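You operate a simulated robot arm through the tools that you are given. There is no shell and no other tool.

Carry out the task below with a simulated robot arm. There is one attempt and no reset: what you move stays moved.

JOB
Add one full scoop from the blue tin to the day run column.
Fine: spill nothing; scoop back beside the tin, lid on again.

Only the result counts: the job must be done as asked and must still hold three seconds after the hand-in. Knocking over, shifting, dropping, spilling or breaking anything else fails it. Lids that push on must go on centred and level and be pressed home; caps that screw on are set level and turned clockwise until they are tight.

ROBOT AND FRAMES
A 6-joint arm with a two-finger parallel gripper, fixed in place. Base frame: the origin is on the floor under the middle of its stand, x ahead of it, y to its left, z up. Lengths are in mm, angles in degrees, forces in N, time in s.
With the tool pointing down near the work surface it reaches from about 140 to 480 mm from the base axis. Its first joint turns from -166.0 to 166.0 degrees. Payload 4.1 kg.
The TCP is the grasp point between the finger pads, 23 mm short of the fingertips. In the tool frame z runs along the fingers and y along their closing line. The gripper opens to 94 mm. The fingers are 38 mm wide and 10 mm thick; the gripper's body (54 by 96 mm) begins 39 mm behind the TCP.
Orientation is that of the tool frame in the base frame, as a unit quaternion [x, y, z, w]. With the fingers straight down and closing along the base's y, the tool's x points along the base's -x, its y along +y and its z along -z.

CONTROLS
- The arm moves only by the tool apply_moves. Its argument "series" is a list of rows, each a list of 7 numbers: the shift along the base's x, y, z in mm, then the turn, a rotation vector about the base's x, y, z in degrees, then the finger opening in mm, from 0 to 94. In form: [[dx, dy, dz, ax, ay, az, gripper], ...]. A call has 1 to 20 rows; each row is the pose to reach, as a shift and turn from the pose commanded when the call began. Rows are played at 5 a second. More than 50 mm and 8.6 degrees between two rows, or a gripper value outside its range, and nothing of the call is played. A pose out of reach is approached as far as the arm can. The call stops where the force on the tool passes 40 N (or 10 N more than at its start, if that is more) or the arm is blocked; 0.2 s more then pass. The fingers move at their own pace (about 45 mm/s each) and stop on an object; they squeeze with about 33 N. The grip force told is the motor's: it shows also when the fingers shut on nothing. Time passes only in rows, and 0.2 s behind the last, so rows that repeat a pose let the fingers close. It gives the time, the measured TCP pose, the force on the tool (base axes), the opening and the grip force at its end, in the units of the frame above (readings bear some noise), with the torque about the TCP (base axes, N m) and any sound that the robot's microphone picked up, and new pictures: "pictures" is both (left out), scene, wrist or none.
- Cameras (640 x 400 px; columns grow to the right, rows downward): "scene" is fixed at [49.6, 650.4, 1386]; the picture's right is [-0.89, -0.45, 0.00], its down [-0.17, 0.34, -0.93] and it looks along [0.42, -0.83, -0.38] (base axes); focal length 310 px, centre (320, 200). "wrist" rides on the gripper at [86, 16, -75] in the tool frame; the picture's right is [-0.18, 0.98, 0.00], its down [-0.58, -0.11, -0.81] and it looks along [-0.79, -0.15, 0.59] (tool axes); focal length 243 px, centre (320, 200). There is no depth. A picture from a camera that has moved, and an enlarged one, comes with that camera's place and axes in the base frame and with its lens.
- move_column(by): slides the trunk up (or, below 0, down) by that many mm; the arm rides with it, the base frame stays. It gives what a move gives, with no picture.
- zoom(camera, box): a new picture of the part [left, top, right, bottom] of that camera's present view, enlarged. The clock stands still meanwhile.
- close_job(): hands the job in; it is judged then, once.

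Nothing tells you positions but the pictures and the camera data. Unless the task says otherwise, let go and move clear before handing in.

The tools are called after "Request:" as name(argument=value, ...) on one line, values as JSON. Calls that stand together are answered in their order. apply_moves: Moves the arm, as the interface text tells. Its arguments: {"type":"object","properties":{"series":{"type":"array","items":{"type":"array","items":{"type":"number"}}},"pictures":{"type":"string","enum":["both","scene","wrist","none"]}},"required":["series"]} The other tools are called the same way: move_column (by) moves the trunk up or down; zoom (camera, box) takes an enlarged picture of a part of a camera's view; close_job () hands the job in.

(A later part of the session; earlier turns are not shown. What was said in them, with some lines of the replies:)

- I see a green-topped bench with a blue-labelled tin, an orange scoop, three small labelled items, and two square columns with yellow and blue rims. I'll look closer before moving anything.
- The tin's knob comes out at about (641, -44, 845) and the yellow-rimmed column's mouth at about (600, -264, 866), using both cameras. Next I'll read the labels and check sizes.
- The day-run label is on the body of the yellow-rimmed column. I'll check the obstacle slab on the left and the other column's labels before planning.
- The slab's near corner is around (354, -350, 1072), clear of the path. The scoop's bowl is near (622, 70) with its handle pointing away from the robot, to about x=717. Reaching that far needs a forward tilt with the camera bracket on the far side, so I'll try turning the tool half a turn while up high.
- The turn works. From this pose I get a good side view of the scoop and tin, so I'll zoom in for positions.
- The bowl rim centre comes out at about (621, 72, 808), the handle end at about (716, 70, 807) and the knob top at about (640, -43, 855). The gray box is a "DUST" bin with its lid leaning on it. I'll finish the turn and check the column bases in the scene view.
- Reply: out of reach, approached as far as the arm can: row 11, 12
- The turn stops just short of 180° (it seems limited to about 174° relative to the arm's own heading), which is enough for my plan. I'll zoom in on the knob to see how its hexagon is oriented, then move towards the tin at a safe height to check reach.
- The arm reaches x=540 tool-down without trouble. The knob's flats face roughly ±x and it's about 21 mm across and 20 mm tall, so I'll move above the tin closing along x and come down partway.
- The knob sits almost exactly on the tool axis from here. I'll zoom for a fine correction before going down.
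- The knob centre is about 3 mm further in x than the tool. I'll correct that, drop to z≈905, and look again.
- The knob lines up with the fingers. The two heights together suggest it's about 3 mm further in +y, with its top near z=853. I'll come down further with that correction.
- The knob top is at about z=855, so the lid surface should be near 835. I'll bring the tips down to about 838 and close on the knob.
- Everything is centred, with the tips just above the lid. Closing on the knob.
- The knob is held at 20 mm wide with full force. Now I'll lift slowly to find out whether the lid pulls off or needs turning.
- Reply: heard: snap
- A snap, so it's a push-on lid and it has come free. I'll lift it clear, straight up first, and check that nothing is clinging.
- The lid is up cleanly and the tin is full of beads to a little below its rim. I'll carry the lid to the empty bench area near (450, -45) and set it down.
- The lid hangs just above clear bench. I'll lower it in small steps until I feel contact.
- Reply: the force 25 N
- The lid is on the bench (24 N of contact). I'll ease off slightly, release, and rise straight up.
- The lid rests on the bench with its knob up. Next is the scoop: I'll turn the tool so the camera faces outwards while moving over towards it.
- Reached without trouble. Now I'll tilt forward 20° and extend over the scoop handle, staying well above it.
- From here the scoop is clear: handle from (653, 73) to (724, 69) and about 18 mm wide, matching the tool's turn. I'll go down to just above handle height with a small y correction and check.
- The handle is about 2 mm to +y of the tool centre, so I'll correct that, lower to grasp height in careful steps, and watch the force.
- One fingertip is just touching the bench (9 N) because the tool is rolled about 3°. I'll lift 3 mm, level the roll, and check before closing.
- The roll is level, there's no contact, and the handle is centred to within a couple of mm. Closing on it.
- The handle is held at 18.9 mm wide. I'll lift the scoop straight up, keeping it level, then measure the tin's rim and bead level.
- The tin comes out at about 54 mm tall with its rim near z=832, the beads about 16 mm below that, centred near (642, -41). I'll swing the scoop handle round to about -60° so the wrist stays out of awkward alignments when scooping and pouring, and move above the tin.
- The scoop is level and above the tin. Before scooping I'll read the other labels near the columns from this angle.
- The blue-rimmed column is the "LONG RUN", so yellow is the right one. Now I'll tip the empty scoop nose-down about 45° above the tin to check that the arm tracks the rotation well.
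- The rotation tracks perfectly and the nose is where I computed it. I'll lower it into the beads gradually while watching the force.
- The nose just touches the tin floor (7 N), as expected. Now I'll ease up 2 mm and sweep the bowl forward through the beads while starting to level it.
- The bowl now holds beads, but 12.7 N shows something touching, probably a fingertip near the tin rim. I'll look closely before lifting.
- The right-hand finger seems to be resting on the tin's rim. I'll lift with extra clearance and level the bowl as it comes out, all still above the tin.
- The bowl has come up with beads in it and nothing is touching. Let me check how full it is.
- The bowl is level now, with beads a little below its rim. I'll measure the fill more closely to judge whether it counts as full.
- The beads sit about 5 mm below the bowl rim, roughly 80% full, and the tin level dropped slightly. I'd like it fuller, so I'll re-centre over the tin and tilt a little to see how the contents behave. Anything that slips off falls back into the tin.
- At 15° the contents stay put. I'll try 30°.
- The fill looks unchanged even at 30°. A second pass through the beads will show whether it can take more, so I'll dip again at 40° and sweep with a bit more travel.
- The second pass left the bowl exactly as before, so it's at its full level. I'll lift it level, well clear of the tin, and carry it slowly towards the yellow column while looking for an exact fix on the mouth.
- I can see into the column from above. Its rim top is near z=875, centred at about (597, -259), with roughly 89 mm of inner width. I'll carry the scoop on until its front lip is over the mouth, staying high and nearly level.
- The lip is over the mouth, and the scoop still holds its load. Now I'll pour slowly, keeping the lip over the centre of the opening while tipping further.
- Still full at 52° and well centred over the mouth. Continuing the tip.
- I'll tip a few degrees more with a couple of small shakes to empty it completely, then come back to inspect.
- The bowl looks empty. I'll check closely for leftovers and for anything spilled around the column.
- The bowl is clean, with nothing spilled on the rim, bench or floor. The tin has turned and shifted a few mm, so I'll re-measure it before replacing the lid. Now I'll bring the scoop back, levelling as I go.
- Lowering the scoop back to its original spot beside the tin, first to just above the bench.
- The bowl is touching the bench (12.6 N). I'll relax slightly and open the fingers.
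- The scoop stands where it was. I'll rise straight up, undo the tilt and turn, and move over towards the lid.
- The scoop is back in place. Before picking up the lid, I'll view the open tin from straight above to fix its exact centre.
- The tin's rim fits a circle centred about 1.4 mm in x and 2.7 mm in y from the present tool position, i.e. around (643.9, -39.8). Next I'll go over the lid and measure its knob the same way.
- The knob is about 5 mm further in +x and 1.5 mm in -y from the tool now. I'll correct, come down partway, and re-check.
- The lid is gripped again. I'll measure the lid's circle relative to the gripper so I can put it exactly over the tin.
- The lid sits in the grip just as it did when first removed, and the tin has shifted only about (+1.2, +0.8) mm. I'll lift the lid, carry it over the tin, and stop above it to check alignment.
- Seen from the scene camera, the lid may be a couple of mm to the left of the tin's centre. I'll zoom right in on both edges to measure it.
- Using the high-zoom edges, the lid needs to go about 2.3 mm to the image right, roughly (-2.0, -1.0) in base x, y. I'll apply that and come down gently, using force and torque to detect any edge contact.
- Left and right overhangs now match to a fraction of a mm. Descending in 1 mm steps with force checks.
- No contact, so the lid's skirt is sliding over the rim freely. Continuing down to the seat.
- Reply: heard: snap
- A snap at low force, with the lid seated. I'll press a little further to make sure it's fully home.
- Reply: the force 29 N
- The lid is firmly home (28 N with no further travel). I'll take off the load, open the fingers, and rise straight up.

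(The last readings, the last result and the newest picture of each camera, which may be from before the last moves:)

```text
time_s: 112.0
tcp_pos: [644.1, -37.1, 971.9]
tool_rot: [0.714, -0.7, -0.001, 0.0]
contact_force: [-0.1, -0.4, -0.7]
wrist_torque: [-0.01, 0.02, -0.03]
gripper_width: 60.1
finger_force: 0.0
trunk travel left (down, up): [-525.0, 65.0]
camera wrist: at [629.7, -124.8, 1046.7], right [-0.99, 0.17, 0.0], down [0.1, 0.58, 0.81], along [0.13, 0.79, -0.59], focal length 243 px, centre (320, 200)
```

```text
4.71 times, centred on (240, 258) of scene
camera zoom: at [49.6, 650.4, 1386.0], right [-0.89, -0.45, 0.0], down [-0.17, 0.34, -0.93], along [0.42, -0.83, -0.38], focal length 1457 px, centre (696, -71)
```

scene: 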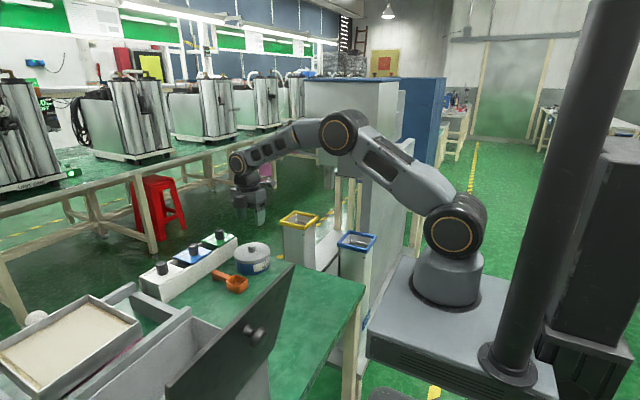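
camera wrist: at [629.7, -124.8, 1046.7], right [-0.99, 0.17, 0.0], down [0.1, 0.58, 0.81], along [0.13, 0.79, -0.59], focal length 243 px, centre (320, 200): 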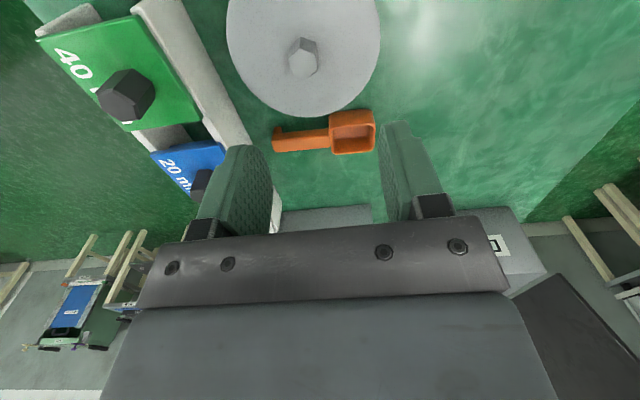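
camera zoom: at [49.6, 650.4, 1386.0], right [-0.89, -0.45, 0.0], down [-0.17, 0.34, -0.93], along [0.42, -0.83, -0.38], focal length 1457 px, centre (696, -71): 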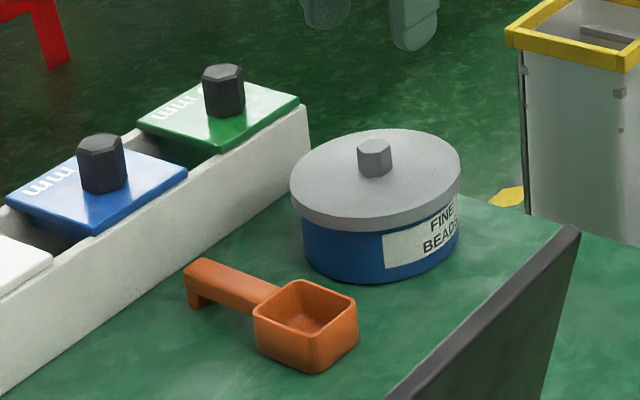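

The lid is on, but opening the fingers dragged the tin about 10 mm towards +x, because a fingertip was touching the lid. I'll measure precisely where the tin stands now.

Request:
zoom(camera="wrist", box=[220, 0, 400, 130])

Request:
zoom(camera="scene", box=[210, 225, 300, 300])

```text
3.08 times, centred on (310, 65) of wrist
camera zoom: at [629.7, -124.8, 1046.7], right [-0.99, 0.17, 0.0], down [0.1, 0.58, 0.81], along [0.13, 0.79, -0.59], focal length 746 px, centre (351, 615)
```

zoom: 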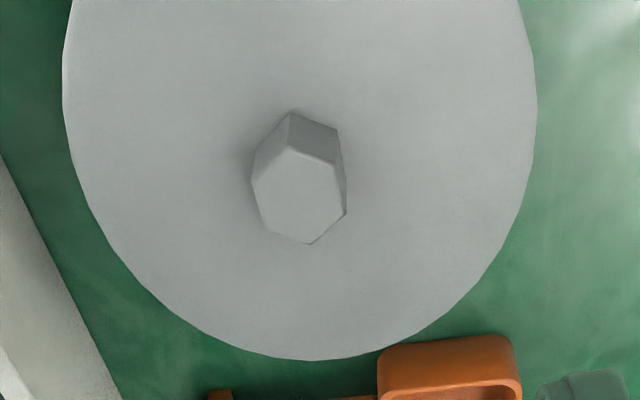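

```text
5.33 times, centred on (255, 262) of scene
camera zoom: at [49.6, 650.4, 1386.0], right [-0.89, -0.45, 0.0], down [-0.17, 0.34, -0.93], along [0.42, -0.83, -0.38], focal length 1651 px, centre (667, -133)
```

zoom: 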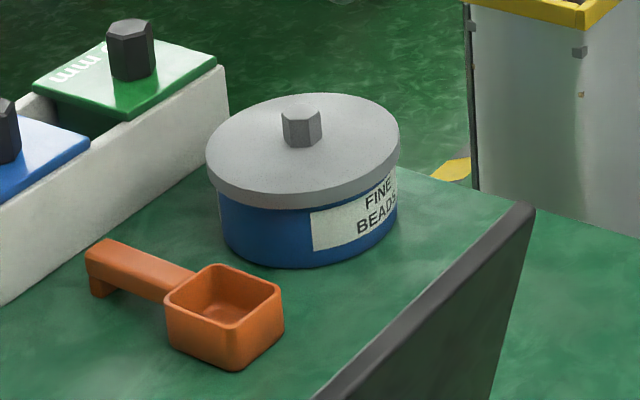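

The lid is on, but the tin has ended up about 12 mm further in +x than at the start. I'll nudge it back gently: straddle the knob with open fingers, tips clear of the lid, and push it -x with one finger pad, so nothing needs releasing.

Request:
apply_moves(series=[[1, -1, -20, 0, 0, 0, 60], [1.5, -1.8, -45, 0, 0, 0, 60], [1.5, -1.8, -70, 0, 0, 0, 60], [1.5, -1.8, -90, 0, 0, 0, 60], [1.5, -1.8, -90, 0, 0, 0, 60]], pictures="wrist")

Request:
zoom(camera="wrist", box=[220, 90, 420, 220])

Request:
zoom(camera="scene", box=[220, 215, 290, 275])

```text
time_s: 113.2
tcp_pos: [644.8, -43.2, 880.8]
tool_rot: [0.714, -0.7, 0.0, 0.0]
contact_force: [0.6, -0.1, 0.1]
wrist_torque: [0.03, 0.02, 0.04]
gripper_width: 60.2
finger_force: 0.1
trunk travel left (down, up): [-525.0, 65.0]
camera wrist: at [630.2, -129.8, 955.4], right [-0.99, 0.17, 0.0], down [0.1, 0.58, 0.81], along [0.13, 0.79, -0.59], focal length 243 px, centre (320, 200)
```

wrist: 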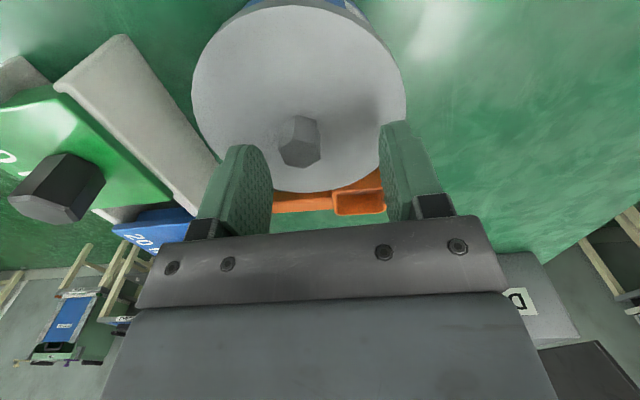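

```text
3.08 times, centred on (320, 155) of wrist
camera zoom: at [630.2, -129.8, 955.4], right [-0.99, 0.17, 0.0], down [0.1, 0.58, 0.81], along [0.13, 0.79, -0.59], focal length 746 px, centre (320, 338)
```

zoom: 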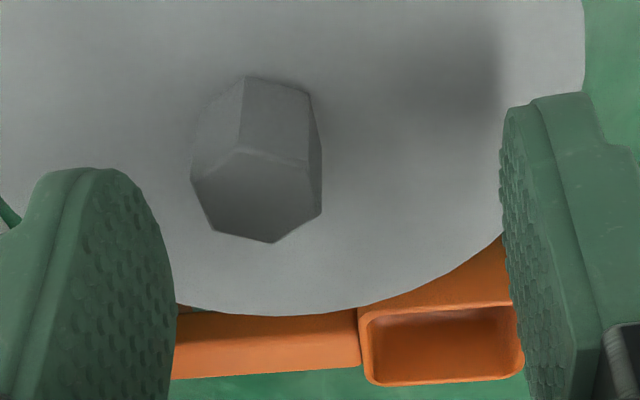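

```text
6.67 times, centred on (255, 245) of scene
camera zoom: at [49.6, 650.4, 1386.0], right [-0.89, -0.45, 0.0], down [-0.17, 0.34, -0.93], along [0.42, -0.83, -0.38], focal length 2064 px, centre (753, -100)
```

zoom: 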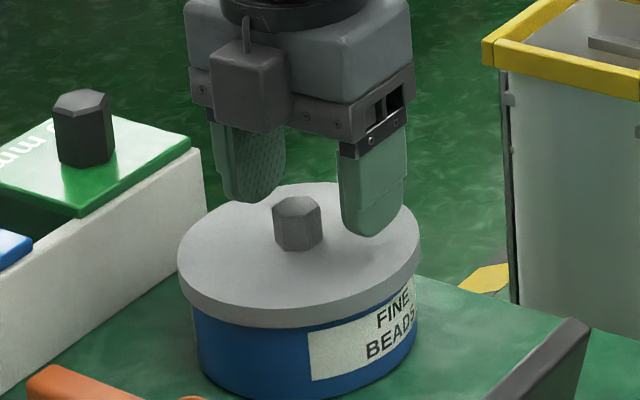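

Request:
apply_moves(series=[[0, 0, -7, 0, 0, 0, 60], [0, 0, -13, 0, 0, 0, 60], [0, 0, -15, 0, 0, 0, 60], [-2, 0, -15, 0, 0, 0, 60], [-4, 0, -15, 0, 0, 0, 60], [-6, 0, -15, 0, 0, 0, 60], [-8, 0, -15, 0, 0, 0, 60], [-8, 0, -15, 0, 0, 0, 60]], pictures="wrist")

Request:
zoom(camera="wrist", box=[220, 90, 420, 220])

```text
time_s: 115.0
tcp_pos: [637.0, -41.7, 867.3]
tool_rot: [0.714, -0.7, 0.0, 0.0]
contact_force: [-0.5, 0.0, 0.5]
wrist_torque: [0.01, 0.01, 0.01]
gripper_width: 60.0
finger_force: 0.0
trunk travel left (down, up): [-525.0, 65.0]
camera wrist: at [622.6, -127.7, 941.4], right [-0.99, 0.17, 0.0], down [0.1, 0.58, 0.81], along [0.13, 0.79, -0.59], focal length 243 px, centre (320, 200)
```

wrist: 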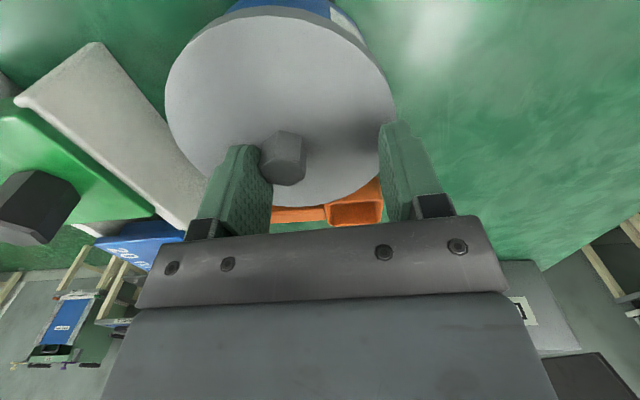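

```text
3.08 times, centred on (320, 155) of wrist
camera zoom: at [622.6, -127.7, 941.4], right [-0.99, 0.17, 0.0], down [0.1, 0.58, 0.81], along [0.13, 0.79, -0.59], focal length 746 px, centre (320, 338)
```

zoom: 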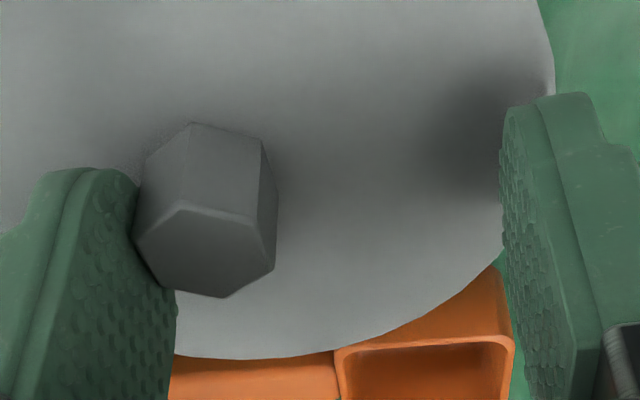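

The pad is about to touch the knob. Now pushing slowly in -x.

Request:
apply_moves(series=[[-1.5, 0, 0, 0, 0, 0, 60], [-3, 0, 0, 0, 0, 0, 60], [-4.5, 0, 0, 0, 0, 0, 60], [-6, 0, 0, 0, 0, 0, 60], [-6, 0, 0, 0, 0, 0, 60]], pictures="none")

Request:
zoom(camera="scene", box=[210, 225, 300, 300])

```text
time_s: 116.2
tcp_pos: [629.2, -39.9, 865.5]
tool_rot: [0.714, -0.7, 0.0, 0.0]
contact_force: [3.0, -1.2, 1.3]
wrist_torque: [-0.01, -0.08, -0.05]
gripper_width: 60.6
finger_force: 1.2
trunk travel left (down, up): [-525.0, 65.0]
```

```text
5.33 times, centred on (255, 262) of scene
camera zoom: at [49.6, 650.4, 1386.0], right [-0.89, -0.45, 0.0], down [-0.17, 0.34, -0.93], along [0.42, -0.83, -0.38], focal length 1651 px, centre (667, -133)
```

zoom: 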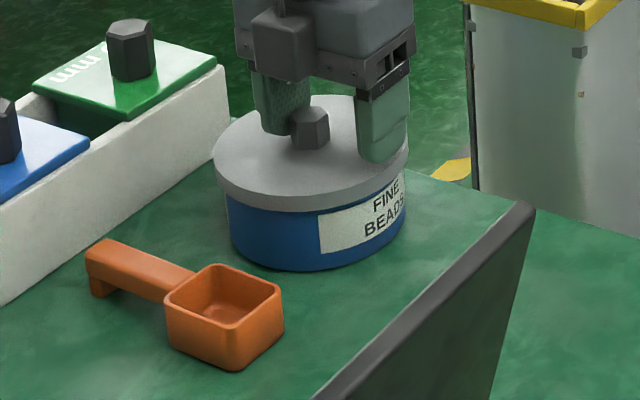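

It slides easily at about 3 N. I'll push on to bring it back to its starting place.

Request:
apply_moves(series=[[-1.5, 0, 0, 0, 0, 0, 60], [-3, 0, 0, 0, 0, 0, 60], [-4.5, 0, 0, 0, 0, 0, 60], [-6, 0, 0, 0, 0, 0, 60], [-7, 0, 0, 0, 0, 0, 60], [-7, 0, 0, 0, 0, 0, 60]], pictures="none")

Request:
zoom(camera="scene", box=[210, 225, 300, 300])

```text
time_s: 117.6
tcp_pos: [623.2, -40.6, 868.3]
tool_rot: [0.715, -0.7, 0.001, 0.0]
contact_force: [0.9, 1.4, 1.2]
wrist_torque: [0.01, -0.03, 0.0]
gripper_width: 60.5
finger_force: 0.5
trunk travel left (down, up): [-525.0, 65.0]
```

```text
5.33 times, centred on (255, 262) of scene
camera zoom: at [49.6, 650.4, 1386.0], right [-0.89, -0.45, 0.0], down [-0.17, 0.34, -0.93], along [0.42, -0.83, -0.38], focal length 1651 px, centre (667, -133)
```

zoom: 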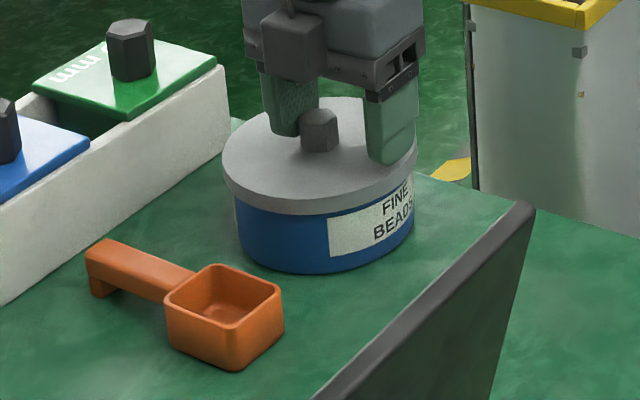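

The tin is back within about 1 mm of where it started. I'll back the pad off, rise clear and withdraw.

Request:
apply_moves(series=[[3, 0, 0, 0, 0, 0, 60], [7, 0, 0, 0, 0, 0, 60], [7, 0, 8, 0, 0, 0, 60], [7, 0, 25, 0, 0, 0, 60], [7, 0, 50, 0, 0, 0, 60], [7, 0, 80, 0, 0, 0, 60], [7, 0, 110, 0, 0, 0, 60], [-20, 0, 140, 0, 0, 0, 60], [-60, 0, 170, 0, 0, 0, 60], [-100, 0, 200, 0, 0, 0, 60], [-140, -10, 225, 0, 0, 0, 60], [-180, -20, 245, 0, 0, 0, 60], [-180, -20, 245, 0, 0, 0, 60]], pictures="both")

Request:
zoom(camera="scene", box=[236, 236, 278, 272])

Request:
zoom(camera="scene", box=[120, 200, 360, 320])

Request:
zoom(camera="scene", box=[280, 205, 330, 275])

```text
time_s: 120.4
tcp_pos: [444.5, -64.3, 1111.4]
tool_rot: [0.714, -0.7, 0.0, 0.0]
contact_force: [0.7, -0.2, -0.3]
wrist_torque: [-0.01, -0.01, -0.01]
gripper_width: 59.9
finger_force: 0.0
trunk travel left (down, up): [-525.0, 65.0]
camera wrist: at [429.3, -151.2, 1185.6], right [-0.99, 0.17, 0.0], down [0.1, 0.58, 0.81], along [0.13, 0.79, -0.59], focal length 243 px, centre (320, 200)
```

scene: 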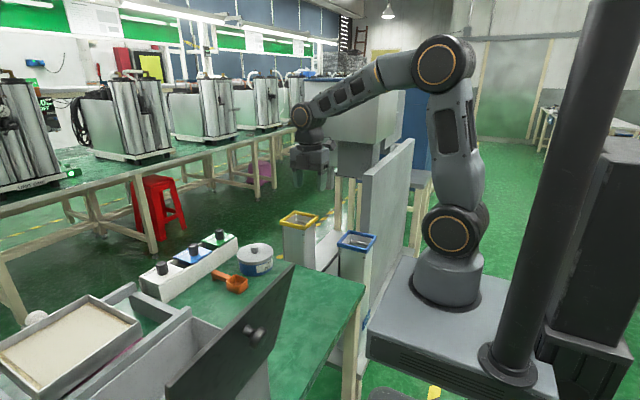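
wrist: 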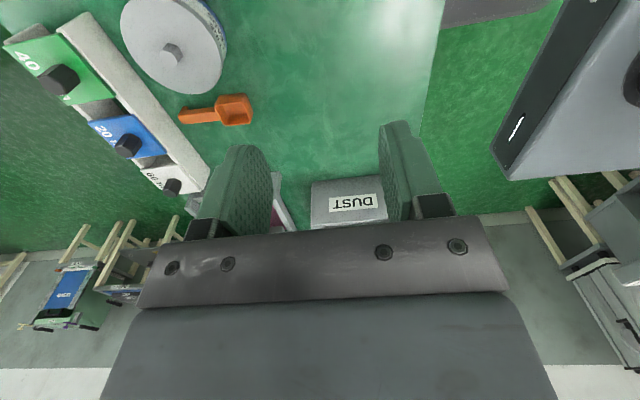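

```text
11.11 times, centred on (257, 254) of scene
camera zoom: at [49.6, 650.4, 1386.0], right [-0.89, -0.45, 0.0], down [-0.17, 0.34, -0.93], along [0.42, -0.83, -0.38], focal length 3439 px, centre (1020, -400)
```

zoom: 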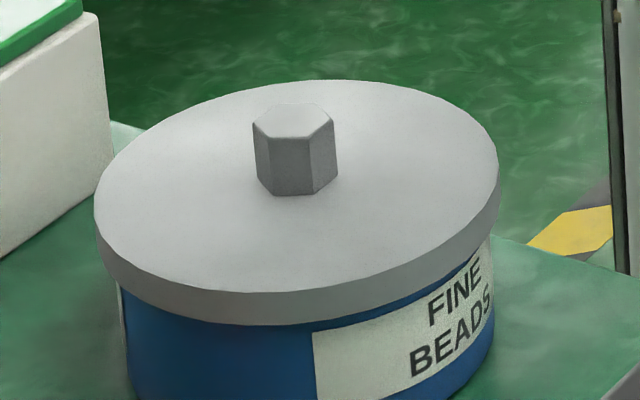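

```text
2.67 times, centred on (240, 260) of scene
camera zoom: at [49.6, 650.4, 1386.0], right [-0.89, -0.45, 0.0], down [-0.17, 0.34, -0.93], along [0.42, -0.83, -0.38], focal length 825 px, centre (533, 40)
```

zoom: 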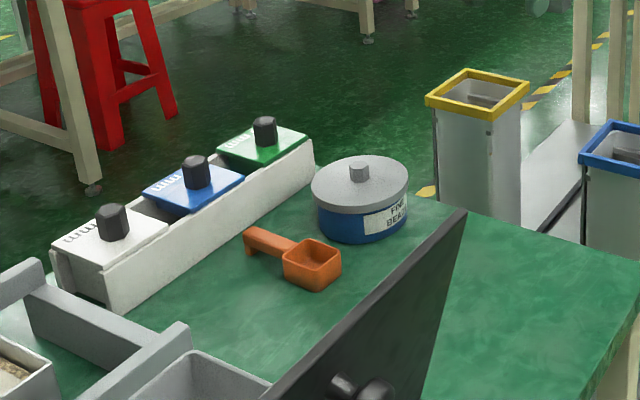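

```text
5.71 times, centred on (305, 240) of scene
camera zoom: at [49.6, 650.4, 1386.0], right [-0.89, -0.45, 0.0], down [-0.17, 0.34, -0.93], along [0.42, -0.83, -0.38], focal length 1769 px, centre (406, -29)
```

zoom: 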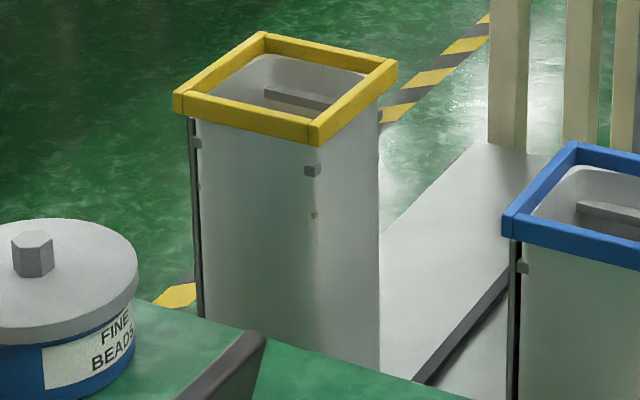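

Everything looks in order. One last check of the lid seating against the original view, using the same zoom as at the start.

Request:
zoom(camera="scene", box=[210, 225, 300, 300])

Request:
zoom(camera="scene", box=[220, 215, 290, 275])

Request:
zoom(camera="wrist", box=[100, 0, 280, 140])

```text
5.33 times, centred on (255, 262) of scene
camera zoom: at [49.6, 650.4, 1386.0], right [-0.89, -0.45, 0.0], down [-0.17, 0.34, -0.93], along [0.42, -0.83, -0.38], focal length 1651 px, centre (667, -133)
```

zoom: 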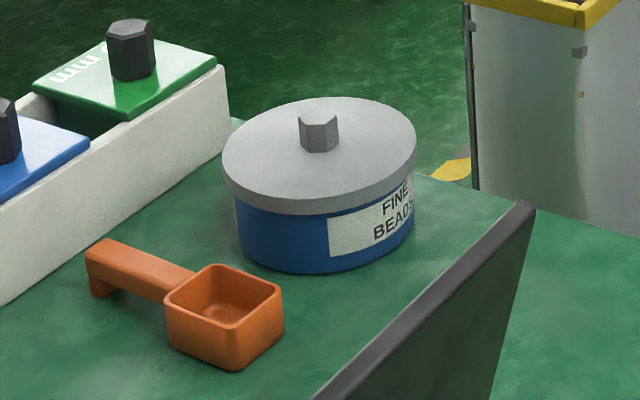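

```text
6.67 times, centred on (255, 245) of scene
camera zoom: at [49.6, 650.4, 1386.0], right [-0.89, -0.45, 0.0], down [-0.17, 0.34, -0.93], along [0.42, -0.83, -0.38], focal length 2064 px, centre (753, -100)
```

zoom: 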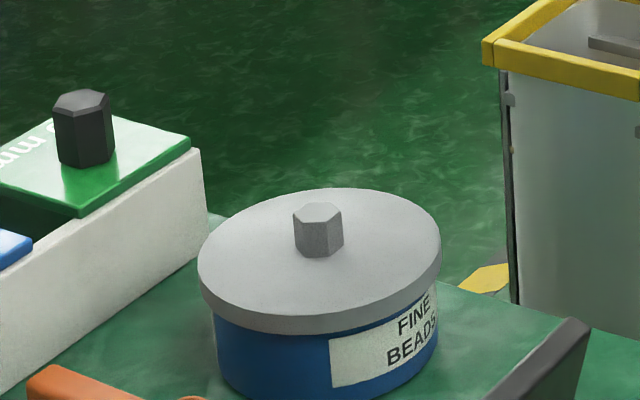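

```text
2.86 times, centred on (190, 70) of wrist
camera zoom: at [429.3, -151.2, 1185.6], right [-0.99, 0.17, 0.0], down [0.1, 0.58, 0.81], along [0.13, 0.79, -0.59], focal length 693 px, centre (691, 571)
```

zoom: 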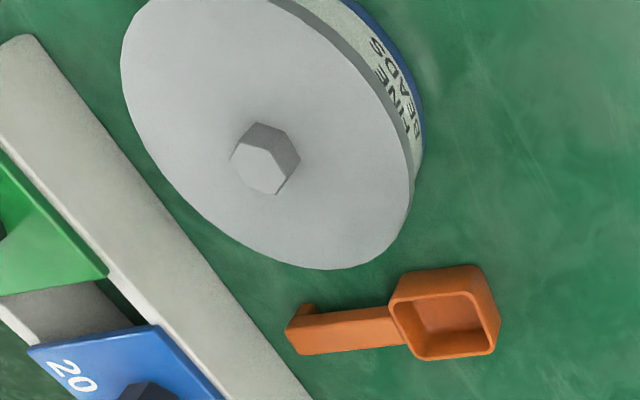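

The scoop has been poured into the DAY RUN column and lies empty beside the tin. The tin is back in its original place with its lid level and pressed on, and the arm is clear. Handing in.

Request:
close_job()

```text
The job is handed in.
```

I poured one scoop from the blue tin into the yellow-rimmed "DAY RUN" column and saw no spills in the camera views. The job is handed in; I haven't seen the verdict.

- **Scoop fill:** The beads sat about 5 mm below the scoop's rim. A second pass through the tin added no more, so I took that as full. The bowl was empty after pouring.
- **Scoop:** It is back beside the tin, within about 2 mm of where it started.
- **Lid:** It snapped on, and I pressed it down at 28 N with no further movement. It looks level and centred.
- **Tin:** It moved while I worked. Scooping turned it by several degrees, and when I let go of the lid the fingers dragged it about 12 mm. I pushed it back to within about 1 mm of its start, but the small turn remains.
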